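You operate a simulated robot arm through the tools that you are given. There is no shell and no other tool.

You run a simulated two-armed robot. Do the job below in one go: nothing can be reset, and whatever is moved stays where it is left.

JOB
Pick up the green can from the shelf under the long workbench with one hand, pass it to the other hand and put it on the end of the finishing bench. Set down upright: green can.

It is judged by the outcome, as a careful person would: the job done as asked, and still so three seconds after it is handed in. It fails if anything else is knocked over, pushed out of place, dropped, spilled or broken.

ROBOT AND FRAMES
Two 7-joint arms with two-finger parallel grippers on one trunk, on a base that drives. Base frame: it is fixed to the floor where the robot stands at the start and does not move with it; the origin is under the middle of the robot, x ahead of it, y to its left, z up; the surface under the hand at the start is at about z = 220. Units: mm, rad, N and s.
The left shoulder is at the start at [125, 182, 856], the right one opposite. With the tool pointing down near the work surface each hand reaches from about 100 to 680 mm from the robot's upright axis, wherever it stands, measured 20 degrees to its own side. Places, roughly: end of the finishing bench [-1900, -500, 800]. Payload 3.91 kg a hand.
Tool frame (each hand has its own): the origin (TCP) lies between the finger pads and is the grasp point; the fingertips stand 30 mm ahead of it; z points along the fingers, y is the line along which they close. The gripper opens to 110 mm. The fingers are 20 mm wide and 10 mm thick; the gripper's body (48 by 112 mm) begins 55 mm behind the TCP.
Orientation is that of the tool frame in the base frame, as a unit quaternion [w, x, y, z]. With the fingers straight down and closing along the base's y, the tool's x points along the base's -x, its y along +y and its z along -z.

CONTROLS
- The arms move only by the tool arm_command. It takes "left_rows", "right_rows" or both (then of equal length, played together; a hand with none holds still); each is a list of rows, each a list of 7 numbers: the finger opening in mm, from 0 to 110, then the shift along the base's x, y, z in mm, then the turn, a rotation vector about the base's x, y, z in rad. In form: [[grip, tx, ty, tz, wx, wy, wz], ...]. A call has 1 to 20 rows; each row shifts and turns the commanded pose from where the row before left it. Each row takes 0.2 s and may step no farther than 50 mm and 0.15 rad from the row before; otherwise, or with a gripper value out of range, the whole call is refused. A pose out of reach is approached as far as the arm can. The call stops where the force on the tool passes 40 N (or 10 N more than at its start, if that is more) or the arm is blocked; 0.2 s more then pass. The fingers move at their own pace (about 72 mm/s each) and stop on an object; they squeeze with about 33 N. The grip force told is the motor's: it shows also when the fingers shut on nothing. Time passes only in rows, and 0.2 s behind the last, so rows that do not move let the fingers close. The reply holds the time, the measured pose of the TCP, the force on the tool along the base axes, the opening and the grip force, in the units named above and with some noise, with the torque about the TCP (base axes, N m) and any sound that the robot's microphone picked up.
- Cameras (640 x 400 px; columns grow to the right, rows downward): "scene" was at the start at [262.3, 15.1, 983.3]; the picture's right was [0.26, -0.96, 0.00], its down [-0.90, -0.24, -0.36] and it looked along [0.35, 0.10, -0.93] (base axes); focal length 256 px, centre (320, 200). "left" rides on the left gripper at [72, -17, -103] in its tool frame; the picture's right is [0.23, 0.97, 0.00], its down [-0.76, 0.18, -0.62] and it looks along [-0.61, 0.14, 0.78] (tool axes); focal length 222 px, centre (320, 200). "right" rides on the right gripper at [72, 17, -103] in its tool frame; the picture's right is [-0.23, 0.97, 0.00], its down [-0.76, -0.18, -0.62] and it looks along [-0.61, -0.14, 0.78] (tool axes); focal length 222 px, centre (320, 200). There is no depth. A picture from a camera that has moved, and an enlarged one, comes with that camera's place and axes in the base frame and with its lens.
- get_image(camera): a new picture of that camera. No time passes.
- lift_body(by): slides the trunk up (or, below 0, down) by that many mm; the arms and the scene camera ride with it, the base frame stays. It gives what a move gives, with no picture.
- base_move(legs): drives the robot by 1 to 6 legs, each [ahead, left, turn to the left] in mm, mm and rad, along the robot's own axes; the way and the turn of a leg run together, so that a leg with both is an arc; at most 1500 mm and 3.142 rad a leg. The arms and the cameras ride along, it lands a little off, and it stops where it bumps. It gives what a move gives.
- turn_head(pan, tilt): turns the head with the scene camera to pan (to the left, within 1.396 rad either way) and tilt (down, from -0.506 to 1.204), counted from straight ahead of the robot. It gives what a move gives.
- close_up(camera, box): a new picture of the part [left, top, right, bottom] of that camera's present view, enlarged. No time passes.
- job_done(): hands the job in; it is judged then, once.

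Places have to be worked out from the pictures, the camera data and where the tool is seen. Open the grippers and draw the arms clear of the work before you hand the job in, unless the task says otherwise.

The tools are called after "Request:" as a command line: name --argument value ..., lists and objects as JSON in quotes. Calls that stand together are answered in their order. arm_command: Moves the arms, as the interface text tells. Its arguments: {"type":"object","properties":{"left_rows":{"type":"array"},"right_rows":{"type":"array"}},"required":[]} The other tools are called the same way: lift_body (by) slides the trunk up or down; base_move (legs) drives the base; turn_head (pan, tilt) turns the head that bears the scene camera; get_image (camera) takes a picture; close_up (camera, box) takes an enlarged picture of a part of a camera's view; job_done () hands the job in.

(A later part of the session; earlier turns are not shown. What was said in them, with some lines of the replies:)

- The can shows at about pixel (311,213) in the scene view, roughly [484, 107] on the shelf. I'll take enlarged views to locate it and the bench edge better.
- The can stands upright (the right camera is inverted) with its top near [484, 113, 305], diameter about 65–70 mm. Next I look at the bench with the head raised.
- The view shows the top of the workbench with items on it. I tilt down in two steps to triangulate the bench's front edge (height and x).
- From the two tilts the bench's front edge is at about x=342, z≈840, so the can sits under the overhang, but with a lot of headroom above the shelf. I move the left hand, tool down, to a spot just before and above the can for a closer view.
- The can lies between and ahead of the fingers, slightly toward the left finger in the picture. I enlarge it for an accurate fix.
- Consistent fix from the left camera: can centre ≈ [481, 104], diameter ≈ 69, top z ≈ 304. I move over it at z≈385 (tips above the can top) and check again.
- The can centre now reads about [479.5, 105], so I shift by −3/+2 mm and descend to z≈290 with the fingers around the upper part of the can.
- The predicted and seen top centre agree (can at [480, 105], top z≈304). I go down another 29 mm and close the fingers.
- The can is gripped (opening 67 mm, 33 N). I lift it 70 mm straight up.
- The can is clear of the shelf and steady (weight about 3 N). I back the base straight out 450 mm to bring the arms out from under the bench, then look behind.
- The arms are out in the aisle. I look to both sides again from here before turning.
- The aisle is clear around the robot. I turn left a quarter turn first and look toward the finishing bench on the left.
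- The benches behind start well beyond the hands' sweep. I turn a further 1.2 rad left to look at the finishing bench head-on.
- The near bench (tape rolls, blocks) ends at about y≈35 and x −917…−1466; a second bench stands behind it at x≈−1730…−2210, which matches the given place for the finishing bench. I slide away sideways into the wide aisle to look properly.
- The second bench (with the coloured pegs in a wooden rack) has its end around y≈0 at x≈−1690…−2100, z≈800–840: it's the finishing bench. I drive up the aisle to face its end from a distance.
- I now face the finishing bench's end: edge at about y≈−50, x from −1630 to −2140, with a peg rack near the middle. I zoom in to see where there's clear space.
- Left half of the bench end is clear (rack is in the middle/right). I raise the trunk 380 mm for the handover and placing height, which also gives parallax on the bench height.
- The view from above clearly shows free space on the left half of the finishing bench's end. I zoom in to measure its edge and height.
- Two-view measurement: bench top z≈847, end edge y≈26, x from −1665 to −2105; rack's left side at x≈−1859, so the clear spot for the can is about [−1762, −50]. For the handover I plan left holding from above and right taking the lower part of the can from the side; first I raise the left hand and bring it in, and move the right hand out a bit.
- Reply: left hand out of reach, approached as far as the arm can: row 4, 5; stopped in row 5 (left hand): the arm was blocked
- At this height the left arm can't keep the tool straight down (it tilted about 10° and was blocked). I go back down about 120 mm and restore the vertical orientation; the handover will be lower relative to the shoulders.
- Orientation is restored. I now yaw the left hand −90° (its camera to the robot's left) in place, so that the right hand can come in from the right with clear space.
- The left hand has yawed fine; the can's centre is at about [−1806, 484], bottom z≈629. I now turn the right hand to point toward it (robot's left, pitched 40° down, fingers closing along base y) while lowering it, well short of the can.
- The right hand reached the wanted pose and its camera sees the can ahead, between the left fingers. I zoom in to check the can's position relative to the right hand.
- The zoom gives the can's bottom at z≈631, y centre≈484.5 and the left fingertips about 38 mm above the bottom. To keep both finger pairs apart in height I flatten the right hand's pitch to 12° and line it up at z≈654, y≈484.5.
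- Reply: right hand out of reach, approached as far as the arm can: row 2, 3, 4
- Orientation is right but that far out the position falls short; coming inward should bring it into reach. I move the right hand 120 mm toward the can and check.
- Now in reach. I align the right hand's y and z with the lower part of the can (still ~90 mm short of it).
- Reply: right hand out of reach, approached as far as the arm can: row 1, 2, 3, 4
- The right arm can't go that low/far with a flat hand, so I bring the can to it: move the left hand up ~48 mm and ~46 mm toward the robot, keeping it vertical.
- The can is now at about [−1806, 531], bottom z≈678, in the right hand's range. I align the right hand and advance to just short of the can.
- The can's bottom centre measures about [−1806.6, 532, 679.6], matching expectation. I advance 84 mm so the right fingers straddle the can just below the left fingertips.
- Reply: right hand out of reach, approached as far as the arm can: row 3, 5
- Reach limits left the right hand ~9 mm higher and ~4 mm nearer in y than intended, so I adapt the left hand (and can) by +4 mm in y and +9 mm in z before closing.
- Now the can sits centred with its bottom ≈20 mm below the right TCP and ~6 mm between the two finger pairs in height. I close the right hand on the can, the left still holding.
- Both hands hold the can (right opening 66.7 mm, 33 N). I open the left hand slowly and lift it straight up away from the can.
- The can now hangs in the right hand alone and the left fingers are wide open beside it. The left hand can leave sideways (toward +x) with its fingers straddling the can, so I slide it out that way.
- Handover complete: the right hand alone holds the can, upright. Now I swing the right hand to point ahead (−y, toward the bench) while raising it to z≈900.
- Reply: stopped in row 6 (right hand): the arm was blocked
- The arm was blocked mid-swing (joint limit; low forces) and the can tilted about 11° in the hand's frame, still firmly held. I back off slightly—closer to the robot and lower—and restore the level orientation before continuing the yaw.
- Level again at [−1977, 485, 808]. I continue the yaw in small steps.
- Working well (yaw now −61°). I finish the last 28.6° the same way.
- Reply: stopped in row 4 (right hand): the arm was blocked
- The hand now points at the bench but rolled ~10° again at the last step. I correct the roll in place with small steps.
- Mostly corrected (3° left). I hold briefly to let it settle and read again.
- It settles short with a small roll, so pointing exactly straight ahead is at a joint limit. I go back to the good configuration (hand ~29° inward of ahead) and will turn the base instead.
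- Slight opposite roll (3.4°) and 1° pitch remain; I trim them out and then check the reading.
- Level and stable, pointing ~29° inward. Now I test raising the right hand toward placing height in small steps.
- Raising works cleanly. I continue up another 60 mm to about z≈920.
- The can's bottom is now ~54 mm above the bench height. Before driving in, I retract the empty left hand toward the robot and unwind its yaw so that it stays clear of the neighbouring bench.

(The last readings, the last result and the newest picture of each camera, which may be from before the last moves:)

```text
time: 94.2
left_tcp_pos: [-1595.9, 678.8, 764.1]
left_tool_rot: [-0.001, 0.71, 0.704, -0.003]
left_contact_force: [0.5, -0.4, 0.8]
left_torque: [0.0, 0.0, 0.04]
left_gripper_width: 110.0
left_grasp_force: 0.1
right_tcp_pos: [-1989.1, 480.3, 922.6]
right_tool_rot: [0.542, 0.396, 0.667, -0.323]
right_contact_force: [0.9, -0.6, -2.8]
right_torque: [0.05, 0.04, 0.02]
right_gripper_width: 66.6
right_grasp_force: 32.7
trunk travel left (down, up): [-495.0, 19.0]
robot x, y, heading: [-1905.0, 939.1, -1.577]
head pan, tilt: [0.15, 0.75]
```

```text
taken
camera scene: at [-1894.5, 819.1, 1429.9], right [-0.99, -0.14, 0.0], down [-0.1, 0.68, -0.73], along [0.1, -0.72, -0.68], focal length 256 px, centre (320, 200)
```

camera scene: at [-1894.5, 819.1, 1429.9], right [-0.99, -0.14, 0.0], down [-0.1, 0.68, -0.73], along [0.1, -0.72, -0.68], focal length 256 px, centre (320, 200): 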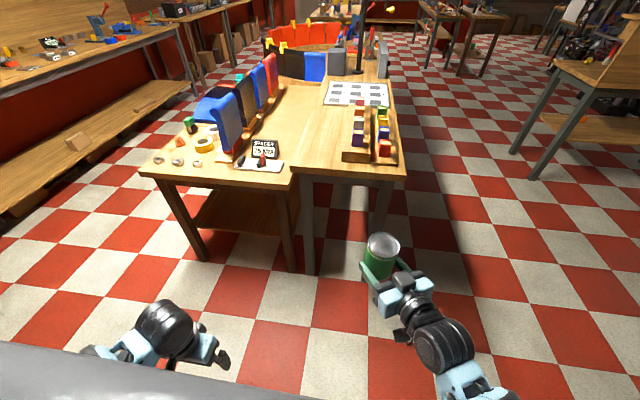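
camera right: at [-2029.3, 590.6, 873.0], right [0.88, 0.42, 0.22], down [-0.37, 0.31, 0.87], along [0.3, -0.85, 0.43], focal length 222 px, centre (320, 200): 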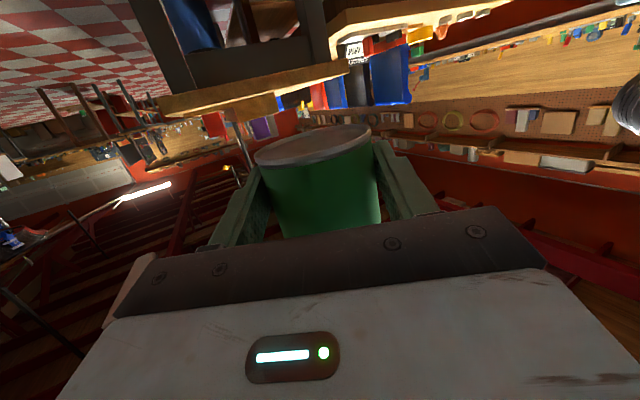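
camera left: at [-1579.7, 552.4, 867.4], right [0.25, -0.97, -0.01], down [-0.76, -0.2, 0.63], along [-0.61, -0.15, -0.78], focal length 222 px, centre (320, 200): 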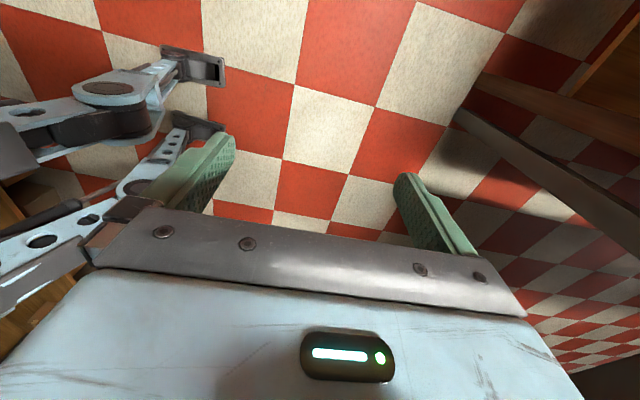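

The can is held upright and its seen position agrees with [−1982, 467]. I drive in the first stage: 235 mm to the left and 300 mm ahead, leaving ~200 mm to go.

Request:
base_move --legs '[[0, 235, 0], [298, 0, 0]]'

Request:
get_image --camera "scene"

Request:
get_image --camera "right"

```text
time: 98.5
left_tcp_pos: [-1363.6, 374.9, 764.6]
left_tool_rot: [-0.001, 0.711, 0.703, -0.003]
left_contact_force: [0.3, -0.4, 0.1]
left_torque: [0.07, -0.03, 0.01]
left_gripper_width: 110.2
left_grasp_force: 0.1
right_tcp_pos: [-1755.5, 178.9, 922.2]
right_tool_rot: [0.54, 0.398, 0.668, -0.322]
right_contact_force: [0.3, -0.5, -2.8]
right_torque: [0.04, 0.05, -0.03]
right_gripper_width: 66.6
right_grasp_force: 32.5
trunk travel left (down, up): [-495.0, 19.0]
robot x, y, heading: [-1669.3, 632.3, -1.578]
head pan, tilt: [0.15, 0.75]
```

```text
taken
camera scene: at [-1660.9, 516.3, 1429.9], right [-0.99, -0.14, 0.0], down [-0.09, 0.68, -0.73], along [0.1, -0.72, -0.68], focal length 256 px, centre (320, 200)
```

scene: 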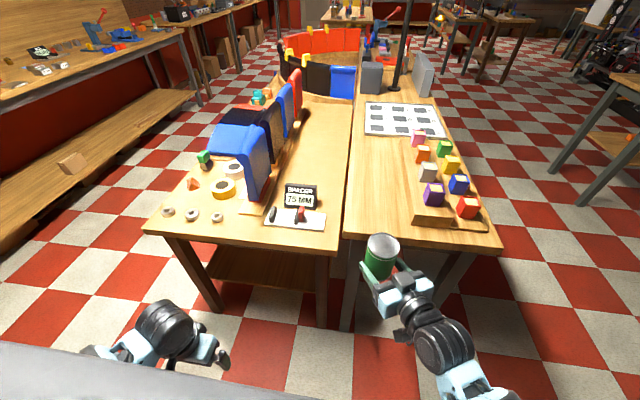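

```text
taken
camera right: at [-1796.2, 288.5, 872.6], right [0.88, 0.42, 0.22], down [-0.37, 0.31, 0.87], along [0.3, -0.85, 0.43], focal length 222 px, centre (320, 200)
```

right: 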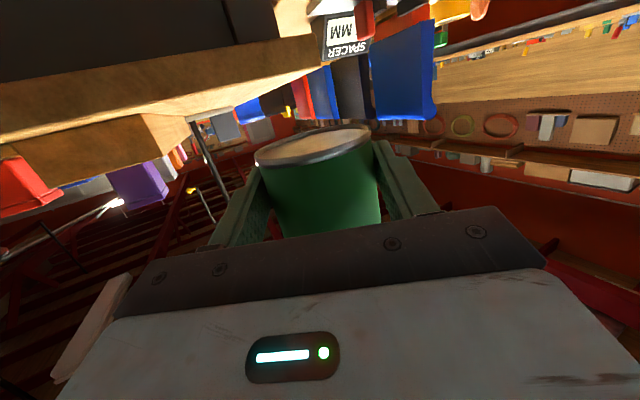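

From closer up, the bench end edge measures y≈25–35 and its left corner x≈−1666, consistent with before. I zoom in on the right camera's view of that corner to refine the bench top height.

Request:
close_up --camera "right" --box '[200, 20, 360, 120]'

Request:
close_up --camera "scene" --box '[320, 160, 520, 285]'

```text
4.00 times, centred on (280, 70) of right
camera zoom: at [-1796.2, 288.5, 872.6], right [0.88, 0.42, 0.22], down [-0.37, 0.31, 0.87], along [0.3, -0.85, 0.43], focal length 888 px, centre (480, 720)
```

zoom: 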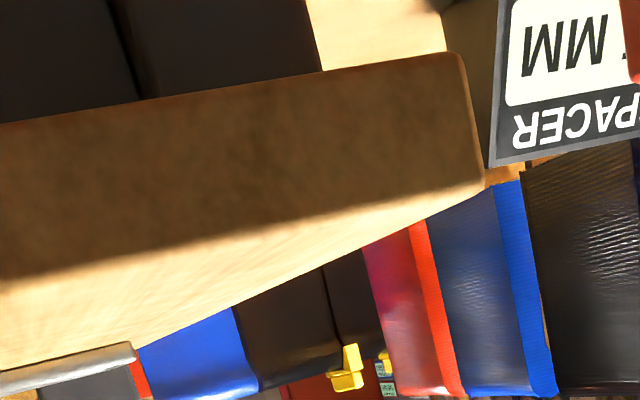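

```text
3.20 times, centred on (420, 222) of scene
camera zoom: at [-1660.9, 516.3, 1429.9], right [-0.99, -0.14, 0.0], down [-0.09, 0.68, -0.73], along [0.1, -0.72, -0.68], focal length 817 px, centre (0, 128)
```

zoom: 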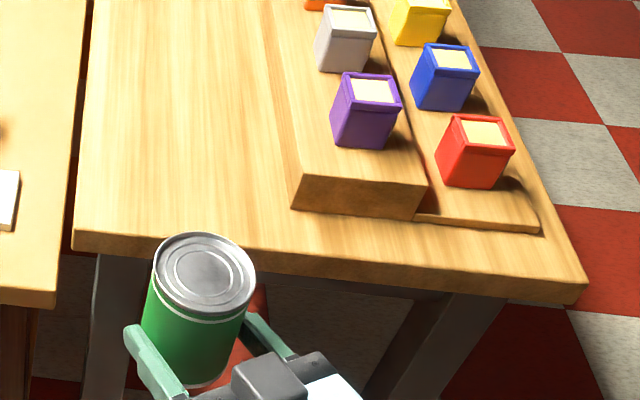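

Bench top refined to z≈848 and the end edge to y≈27. The can (bottom ≈ z 901) clears it by ~50 mm, so I drive the remaining 206 mm ahead to bring the can over the spot [−1750, −40].

Request:
base_move --legs '[[206, 0, 0]]'

Request:
turn_head --pan -0.1 --tilt 0.85

Request:
get_image --camera "scene"

Request:
get_image --camera "right"

```text
time: 100.1
left_tcp_pos: [-1365.1, 169.3, 763.4]
left_tool_rot: [-0.001, 0.711, 0.703, -0.002]
left_contact_force: [-0.3, 0.4, 0.8]
left_torque: [-0.03, 0.02, -0.02]
left_gripper_width: 110.1
left_grasp_force: 0.1
right_tcp_pos: [-1756.9, -28.4, 921.1]
right_tool_rot: [0.541, 0.397, 0.668, -0.322]
right_contact_force: [0.3, -0.1, -3.6]
right_torque: [0.03, 0.02, 0.01]
right_gripper_width: 66.4
right_grasp_force: 33.1
trunk travel left (down, up): [-495.0, 19.0]
robot x, y, heading: [-1678.0, 427.9, -1.581]
head pan, tilt: [0.15, 0.75]
```

```text
time: 100.9
left_tcp_pos: [-1364.9, 170.4, 763.7]
left_tool_rot: [-0.001, 0.711, 0.703, -0.003]
left_contact_force: [-0.6, 0.8, 0.1]
left_torque: [-0.02, -0.02, -0.03]
left_gripper_width: 109.9
left_grasp_force: 0.0
right_tcp_pos: [-1756.7, -26.7, 921.5]
right_tool_rot: [0.541, 0.397, 0.669, -0.321]
right_contact_force: [0.5, -1.0, -3.9]
right_torque: [0.03, 0.01, 0.02]
right_gripper_width: 66.4
right_grasp_force: 33.2
trunk travel left (down, up): [-495.0, 19.0]
robot x, y, heading: [-1667.5, 432.9, -1.576]
head pan, tilt: [-0.099, 0.85]
```

```text
taken
camera scene: at [-1682.8, 315.6, 1422.0], right [-0.99, 0.11, 0.0], down [0.08, 0.75, -0.66], along [-0.07, -0.66, -0.75], focal length 256 px, centre (320, 200)
```

scene: 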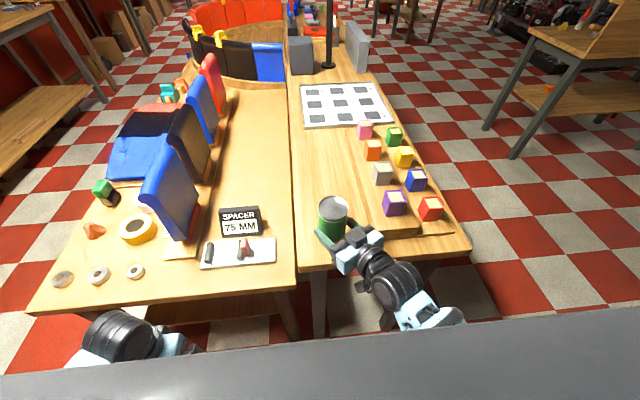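

```text
taken
camera right: at [-1797.5, 83.1, 872.6], right [0.88, 0.42, 0.22], down [-0.37, 0.31, 0.87], along [0.3, -0.85, 0.43], focal length 222 px, centre (320, 200)
```

right: 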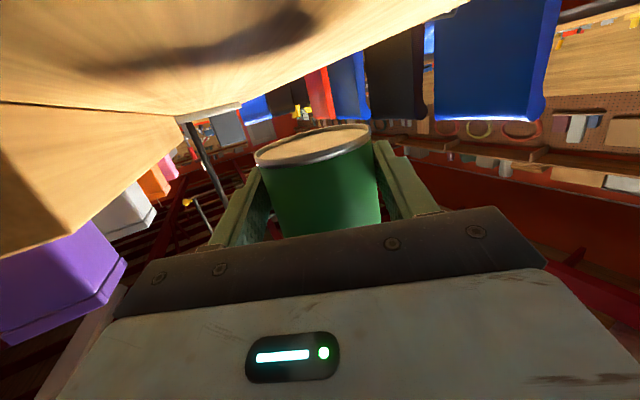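

The can hovers over the clear left part of the bench end. I zoom to check clearance around the hand, rack and edge before lowering.

Request:
close_up --camera "scene" --box '[270, 170, 470, 295]'

```text
3.20 times, centred on (370, 232) of scene
camera zoom: at [-1682.8, 315.6, 1422.0], right [-0.99, 0.11, 0.0], down [0.08, 0.75, -0.66], along [-0.07, -0.66, -0.75], focal length 817 px, centre (160, 96)
```

zoom: 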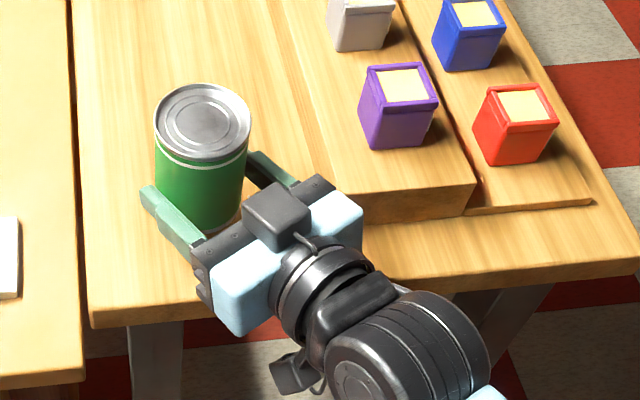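

Clearances look fine: the hand body stays ~45 mm from the rack and its camera beyond the bench edge. I lower 42 mm slowly.

Request:
arm_command --right_rows '[[50, 0, 0, -10, 0, 0, 0], [50, 0, 0, -12, 0, 0, 0], [50, 0, 0, -12, 0, 0, 0], [50, 0, 0, -8, 0, 0, 0], [50, 0, 0, 0, 0, 0, 0]]'

Request:
get_image --camera "right"

Request:
close_up --camera "scene" --box '[270, 170, 470, 295]'

```text
time: 102.1
left_tcp_pos: [-1364.5, 169.9, 763.8]
left_tool_rot: [-0.001, 0.711, 0.704, -0.003]
left_contact_force: [0.3, 0.0, 0.5]
left_torque: [0.0, 0.0, 0.0]
left_gripper_width: 110.0
left_grasp_force: 0.0
right_tcp_pos: [-1757.0, -26.8, 880.0]
right_tool_rot: [0.541, 0.397, 0.668, -0.322]
right_contact_force: [-1.5, 0.3, -2.7]
right_torque: [0.01, 0.02, 0.0]
right_gripper_width: 66.5
right_grasp_force: 32.7
trunk travel left (down, up): [-495.0, 19.0]
robot x, y, heading: [-1674.2, 432.5, -1.577]
head pan, tilt: [-0.099, 0.85]
```

```text
taken
camera right: at [-1797.7, 83.1, 830.3], right [0.88, 0.42, 0.22], down [-0.37, 0.31, 0.87], along [0.3, -0.85, 0.43], focal length 222 px, centre (320, 200)
```

right: 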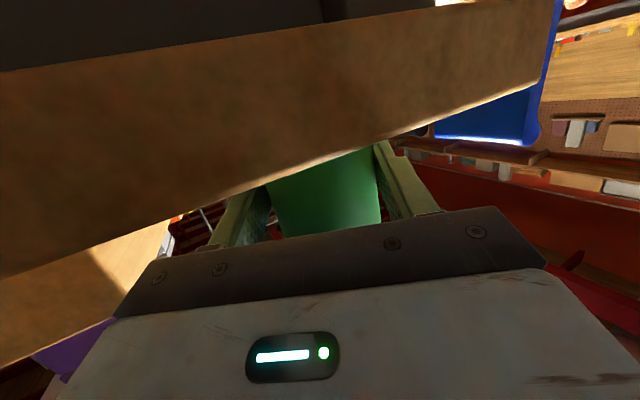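

```text
3.20 times, centred on (370, 232) of scene
camera zoom: at [-1682.8, 315.4, 1421.9], right [-0.99, 0.11, 0.0], down [0.08, 0.75, -0.66], along [-0.07, -0.66, -0.75], focal length 817 px, centre (160, 96)
```

zoom: 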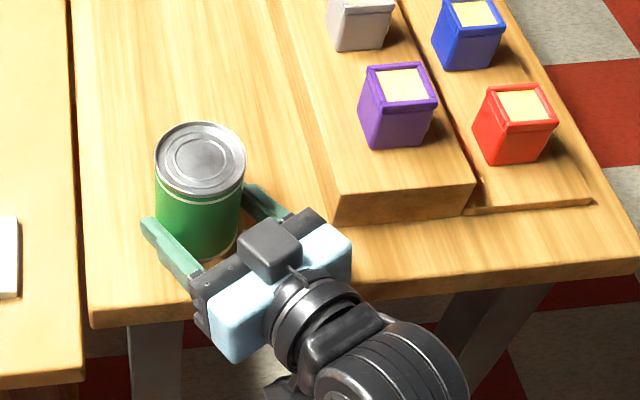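

The bench's edge is in front of the wrist camera as expected, with no contact (−2.7 N, just the weight). I lower the last ~10 mm in small steps, watching the force.

Request:
arm_command --right_rows '[[50, 0, 0, -2.5, 0, 0, 0], [50, 0, 0, -2.5, 0, 0, 0], [50, 0, 0, -2, 0, 0, 0], [50, 0, 0, 0, 0, 0, 0]]'

```text
time: 103.1
left_tcp_pos: [-1364.6, 171.7, 764.9]
left_tool_rot: [0.0, 0.711, 0.704, -0.003]
left_contact_force: [-0.4, 0.2, 0.3]
left_torque: [0.01, 0.0, 0.0]
left_gripper_width: 110.1
left_grasp_force: 0.1
right_tcp_pos: [-1757.6, -27.7, 876.6]
right_tool_rot: [0.543, 0.395, 0.666, -0.324]
right_contact_force: [-1.3, 0.2, 13.0]
right_torque: [0.32, 0.19, -0.02]
right_gripper_width: 66.8
right_grasp_force: 32.7
trunk travel left (down, up): [-495.0, 19.0]
robot x, y, heading: [-1673.0, 430.7, -1.578]
head pan, tilt: [-0.099, 0.85]
```

Contact: 13 N upward, with the torque placing it under the can's near rim, so the can is touching the bench. I look closely at how it stands before releasing.

Request:
close_up --camera "scene" --box '[300, 190, 380, 260]'

Request:
get_image --camera "right"

```text
5.71 times, centred on (340, 225) of scene
camera zoom: at [-1683.0, 317.2, 1422.3], right [-0.99, 0.11, 0.0], down [0.08, 0.75, -0.66], along [-0.07, -0.66, -0.75], focal length 1460 px, centre (206, 57)
```

zoom: 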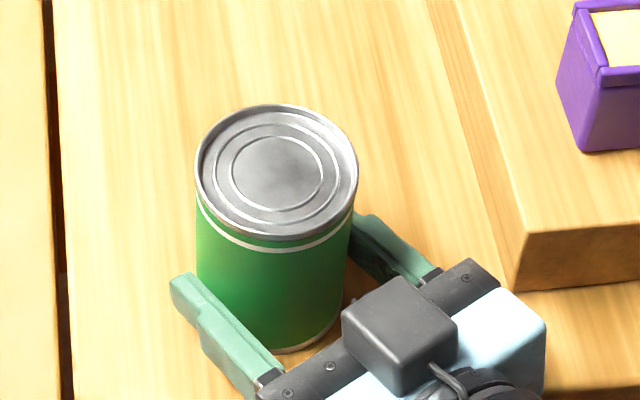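

```text
taken
camera right: at [-1797.4, 82.0, 826.3], right [0.88, 0.42, 0.22], down [-0.37, 0.32, 0.87], along [0.3, -0.85, 0.44], focal length 222 px, centre (320, 200)
```

right: 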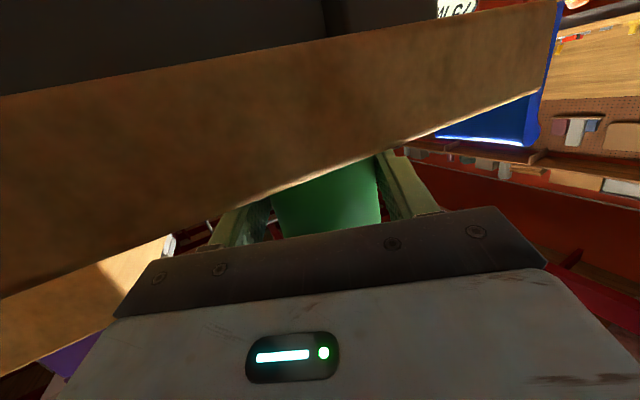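

The can stands upright on the bench with its base flush. I relax the downward push by 2.5 mm, then open the fingers gradually.

Request:
arm_command --right_rows '[[50, 0, 0, 2.5, 0, 0, 0], [50, 0, 0, 0, 0, 0, 0], [66, 0, 0, 0, 0, 0, 0], [70, 0, 0, 0, 0, 0, 0], [76, 0, 0, 0, 0, 0, 0], [84, 0, 0, 0, 0, 0, 0], [92, 0, 0, 0, 0, 0, 0], [92, 0, 0, 0, 0, 0, 0]]'

Request:
close_up --camera "scene" --box '[300, 190, 380, 260]'

Request:
get_image --camera "right"

```text
time: 104.9
left_tcp_pos: [-1364.4, 170.6, 763.6]
left_tool_rot: [-0.001, 0.71, 0.704, -0.002]
left_contact_force: [0.5, 0.3, 0.6]
left_torque: [-0.03, 0.01, 0.01]
left_gripper_width: 109.9
left_grasp_force: 0.0
right_tcp_pos: [-1756.5, -26.2, 874.9]
right_tool_rot: [0.541, 0.397, 0.668, -0.322]
right_contact_force: [-0.6, 0.2, -0.4]
right_torque: [-0.01, -0.01, -0.02]
right_gripper_width: 92.1
right_grasp_force: 0.1
trunk travel left (down, up): [-495.0, 19.0]
robot x, y, heading: [-1672.1, 429.5, -1.581]
head pan, tilt: [-0.099, 0.85]
```

```text
5.71 times, centred on (340, 225) of scene
camera zoom: at [-1682.8, 315.6, 1422.0], right [-0.99, 0.11, 0.0], down [0.08, 0.75, -0.66], along [-0.07, -0.66, -0.75], focal length 1460 px, centre (206, 57)
```

zoom: 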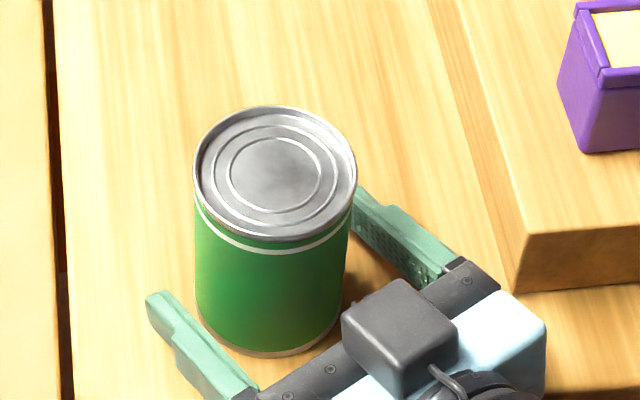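

```text
taken
camera right: at [-1797.4, 82.8, 826.0], right [0.88, 0.42, 0.22], down [-0.37, 0.31, 0.87], along [0.3, -0.85, 0.43], focal length 222 px, centre (320, 200)
```

right: 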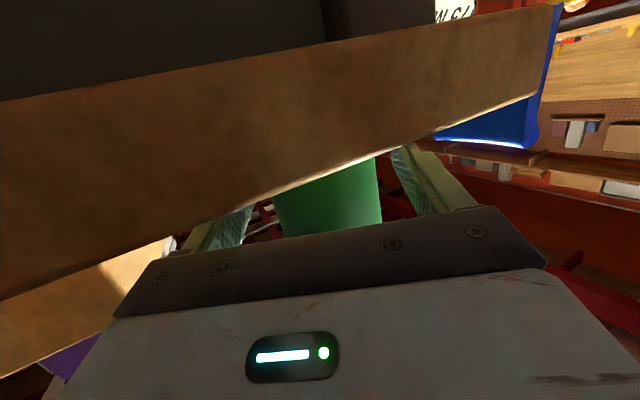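

The can stands free and upright with ~12 mm clearance on both sides. I withdraw the right hand straight back along its pointing direction, 75 mm first.

Request:
arm_command --right_rows '[[96, -3.4, 6.1, 0, 0, 0, 0], [96, -4.8, 8.8, 0.5, 0, 0, 0], [96, -6.2, 11.4, 0.5, 0, 0, 0], [96, -6.7, 12.3, 0.5, 0, 0, 0], [96, -7.2, 13.2, 0.5, 0, 0, 0], [96, -7.2, 13.2, 0.5, 0, 0, 0], [96, 0, 0, 0, 0, 0, 0]]'

Request:
close_up --camera "scene" --box '[270, 170, 470, 295]'

```text
time: 106.5
left_tcp_pos: [-1363.7, 169.4, 763.9]
left_tool_rot: [0.0, 0.711, 0.703, -0.003]
left_contact_force: [1.0, -0.3, -0.2]
left_torque: [-0.02, 0.01, 0.0]
left_gripper_width: 110.0
left_grasp_force: 0.0
right_tcp_pos: [-1792.4, 38.8, 877.7]
right_tool_rot: [0.541, 0.397, 0.668, -0.322]
right_contact_force: [-0.2, -0.2, 1.0]
right_torque: [0.01, 0.0, -0.01]
right_gripper_width: 96.0
right_grasp_force: 0.1
trunk travel left (down, up): [-495.0, 19.0]
robot x, y, heading: [-1676.6, 431.0, -1.58]
head pan, tilt: [-0.099, 0.85]
```

```text
3.20 times, centred on (370, 232) of scene
camera zoom: at [-1682.7, 315.4, 1421.9], right [-0.99, 0.11, 0.0], down [0.08, 0.75, -0.66], along [-0.07, -0.66, -0.75], focal length 817 px, centre (160, 96)
```

zoom: 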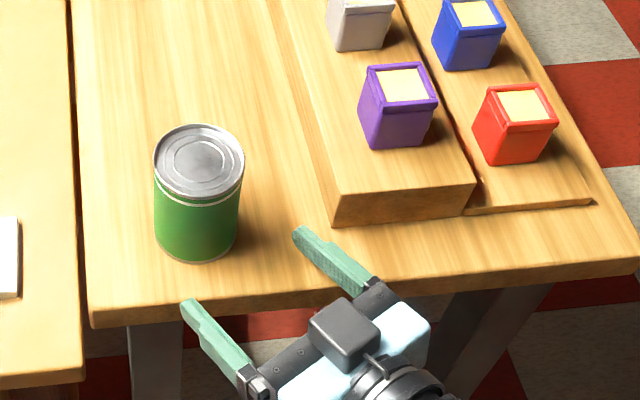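

The hand is clear of the can, which stands upright near the bench end. I pull back a bit more and then back the base away.

Request:
arm_command --right_rows '[[96, -4, 14, 2, 0, 0, 0], [96, -4, 14, 2, 0, 0, 0], [96, -2, 14, 2, 0, 0, 0], [96, 0, 0, 0, 0, 0, 0]]'

Request:
base_move --legs '[[-300, 0, 0]]'

Request:
turn_head --pan 0.0 --tilt 0.7

Request:
get_image --camera "scene"

Request:
close_up --camera "scene" --box '[240, 120, 440, 245]'

```text
time: 107.5
left_tcp_pos: [-1365.5, 171.1, 764.4]
left_tool_rot: [-0.001, 0.711, 0.703, -0.003]
left_contact_force: [-0.2, 0.3, 0.2]
left_torque: [-0.01, 0.04, 0.02]
left_gripper_width: 109.7
left_grasp_force: 0.1
right_tcp_pos: [-1804.1, 79.6, 883.5]
right_tool_rot: [0.541, 0.397, 0.668, -0.322]
right_contact_force: [0.2, 0.8, -0.2]
right_torque: [-0.01, 0.02, 0.05]
right_gripper_width: 95.9
right_grasp_force: 0.1
trunk travel left (down, up): [-495.0, 19.0]
robot x, y, heading: [-1671.6, 431.5, -1.579]
head pan, tilt: [-0.099, 0.85]
```

```text
time: 109.6
left_tcp_pos: [-1361.7, 475.2, 765.4]
left_tool_rot: [0.0, 0.71, 0.704, -0.003]
left_contact_force: [-0.5, 0.1, 0.3]
left_torque: [-0.04, 0.0, -0.02]
left_gripper_width: 109.8
left_grasp_force: 0.1
right_tcp_pos: [-1800.8, 384.1, 882.8]
right_tool_rot: [0.542, 0.395, 0.669, -0.321]
right_contact_force: [-0.2, 0.2, 0.1]
right_torque: [-0.03, -0.01, 0.02]
right_gripper_width: 95.9
right_grasp_force: 0.2
trunk travel left (down, up): [-495.0, 19.0]
robot x, y, heading: [-1672.8, 733.2, -1.573]
head pan, tilt: [-0.099, 0.85]
```

```text
time: 110.3
left_tcp_pos: [-1362.6, 475.5, 764.4]
left_tool_rot: [-0.001, 0.709, 0.705, -0.003]
left_contact_force: [0.9, -0.8, 0.2]
left_torque: [0.02, -0.01, 0.01]
left_gripper_width: 110.0
left_grasp_force: 0.1
right_tcp_pos: [-1800.8, 382.3, 883.5]
right_tool_rot: [0.542, 0.395, 0.669, -0.32]
right_contact_force: [0.2, -0.2, 0.8]
right_torque: [0.01, 0.03, -0.01]
right_gripper_width: 96.0
right_grasp_force: 0.1
trunk travel left (down, up): [-495.0, 19.0]
robot x, y, heading: [-1670.9, 733.9, -1.579]
head pan, tilt: [0.0, 0.7]
```

```text
taken
camera scene: at [-1672.5, 612.4, 1434.2], right [-1.0, 0.01, 0.0], down [0.0, 0.64, -0.76], along [0.0, -0.76, -0.64], focal length 256 px, centre (320, 200)
```

scene: 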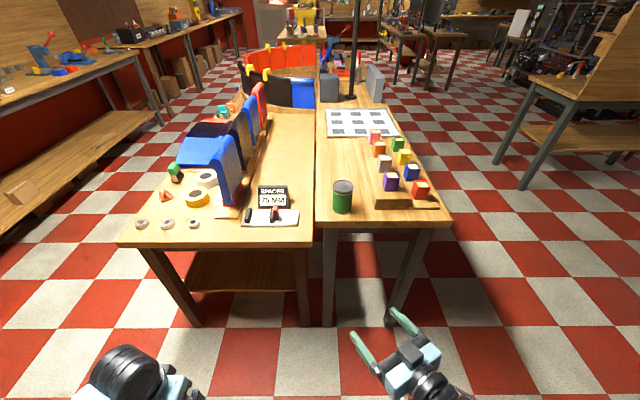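

```text
3.20 times, centred on (340, 182) of scene
camera zoom: at [-1672.5, 612.4, 1434.2], right [-1.0, 0.01, 0.0], down [0.0, 0.64, -0.76], along [0.0, -0.76, -0.64], focal length 817 px, centre (256, 256)
```

zoom: 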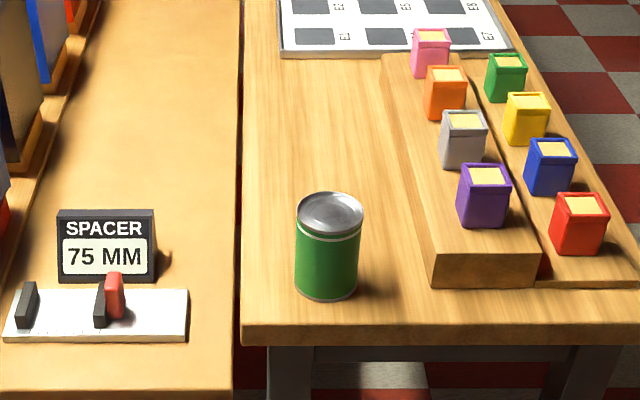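

The can stands upright and steady on the near end of the finishing bench. Nothing else has moved, and both hands are empty, open and well clear, so I hand the job in.

Request:
job_done

```text
The job is handed in.
```

I took the green can off the shelf with the left hand, passed it to the right hand, and set it upright on the near end of the finishing bench.

- **Where it stands:** about [-1750, -40], roughly 65 mm in from the bench end. It is on the clear left side, beside the peg rack.
- **Which bench:** two benches stand side by side there. I used the one whose position matches the place you gave. Its top measured about z = 848, a little above the 800 stated.
- **Check afterwards:** in the last pictures the can was upright and nothing else looked moved. Both hands are open and empty, and the robot has backed about 300 mm away from the bench.
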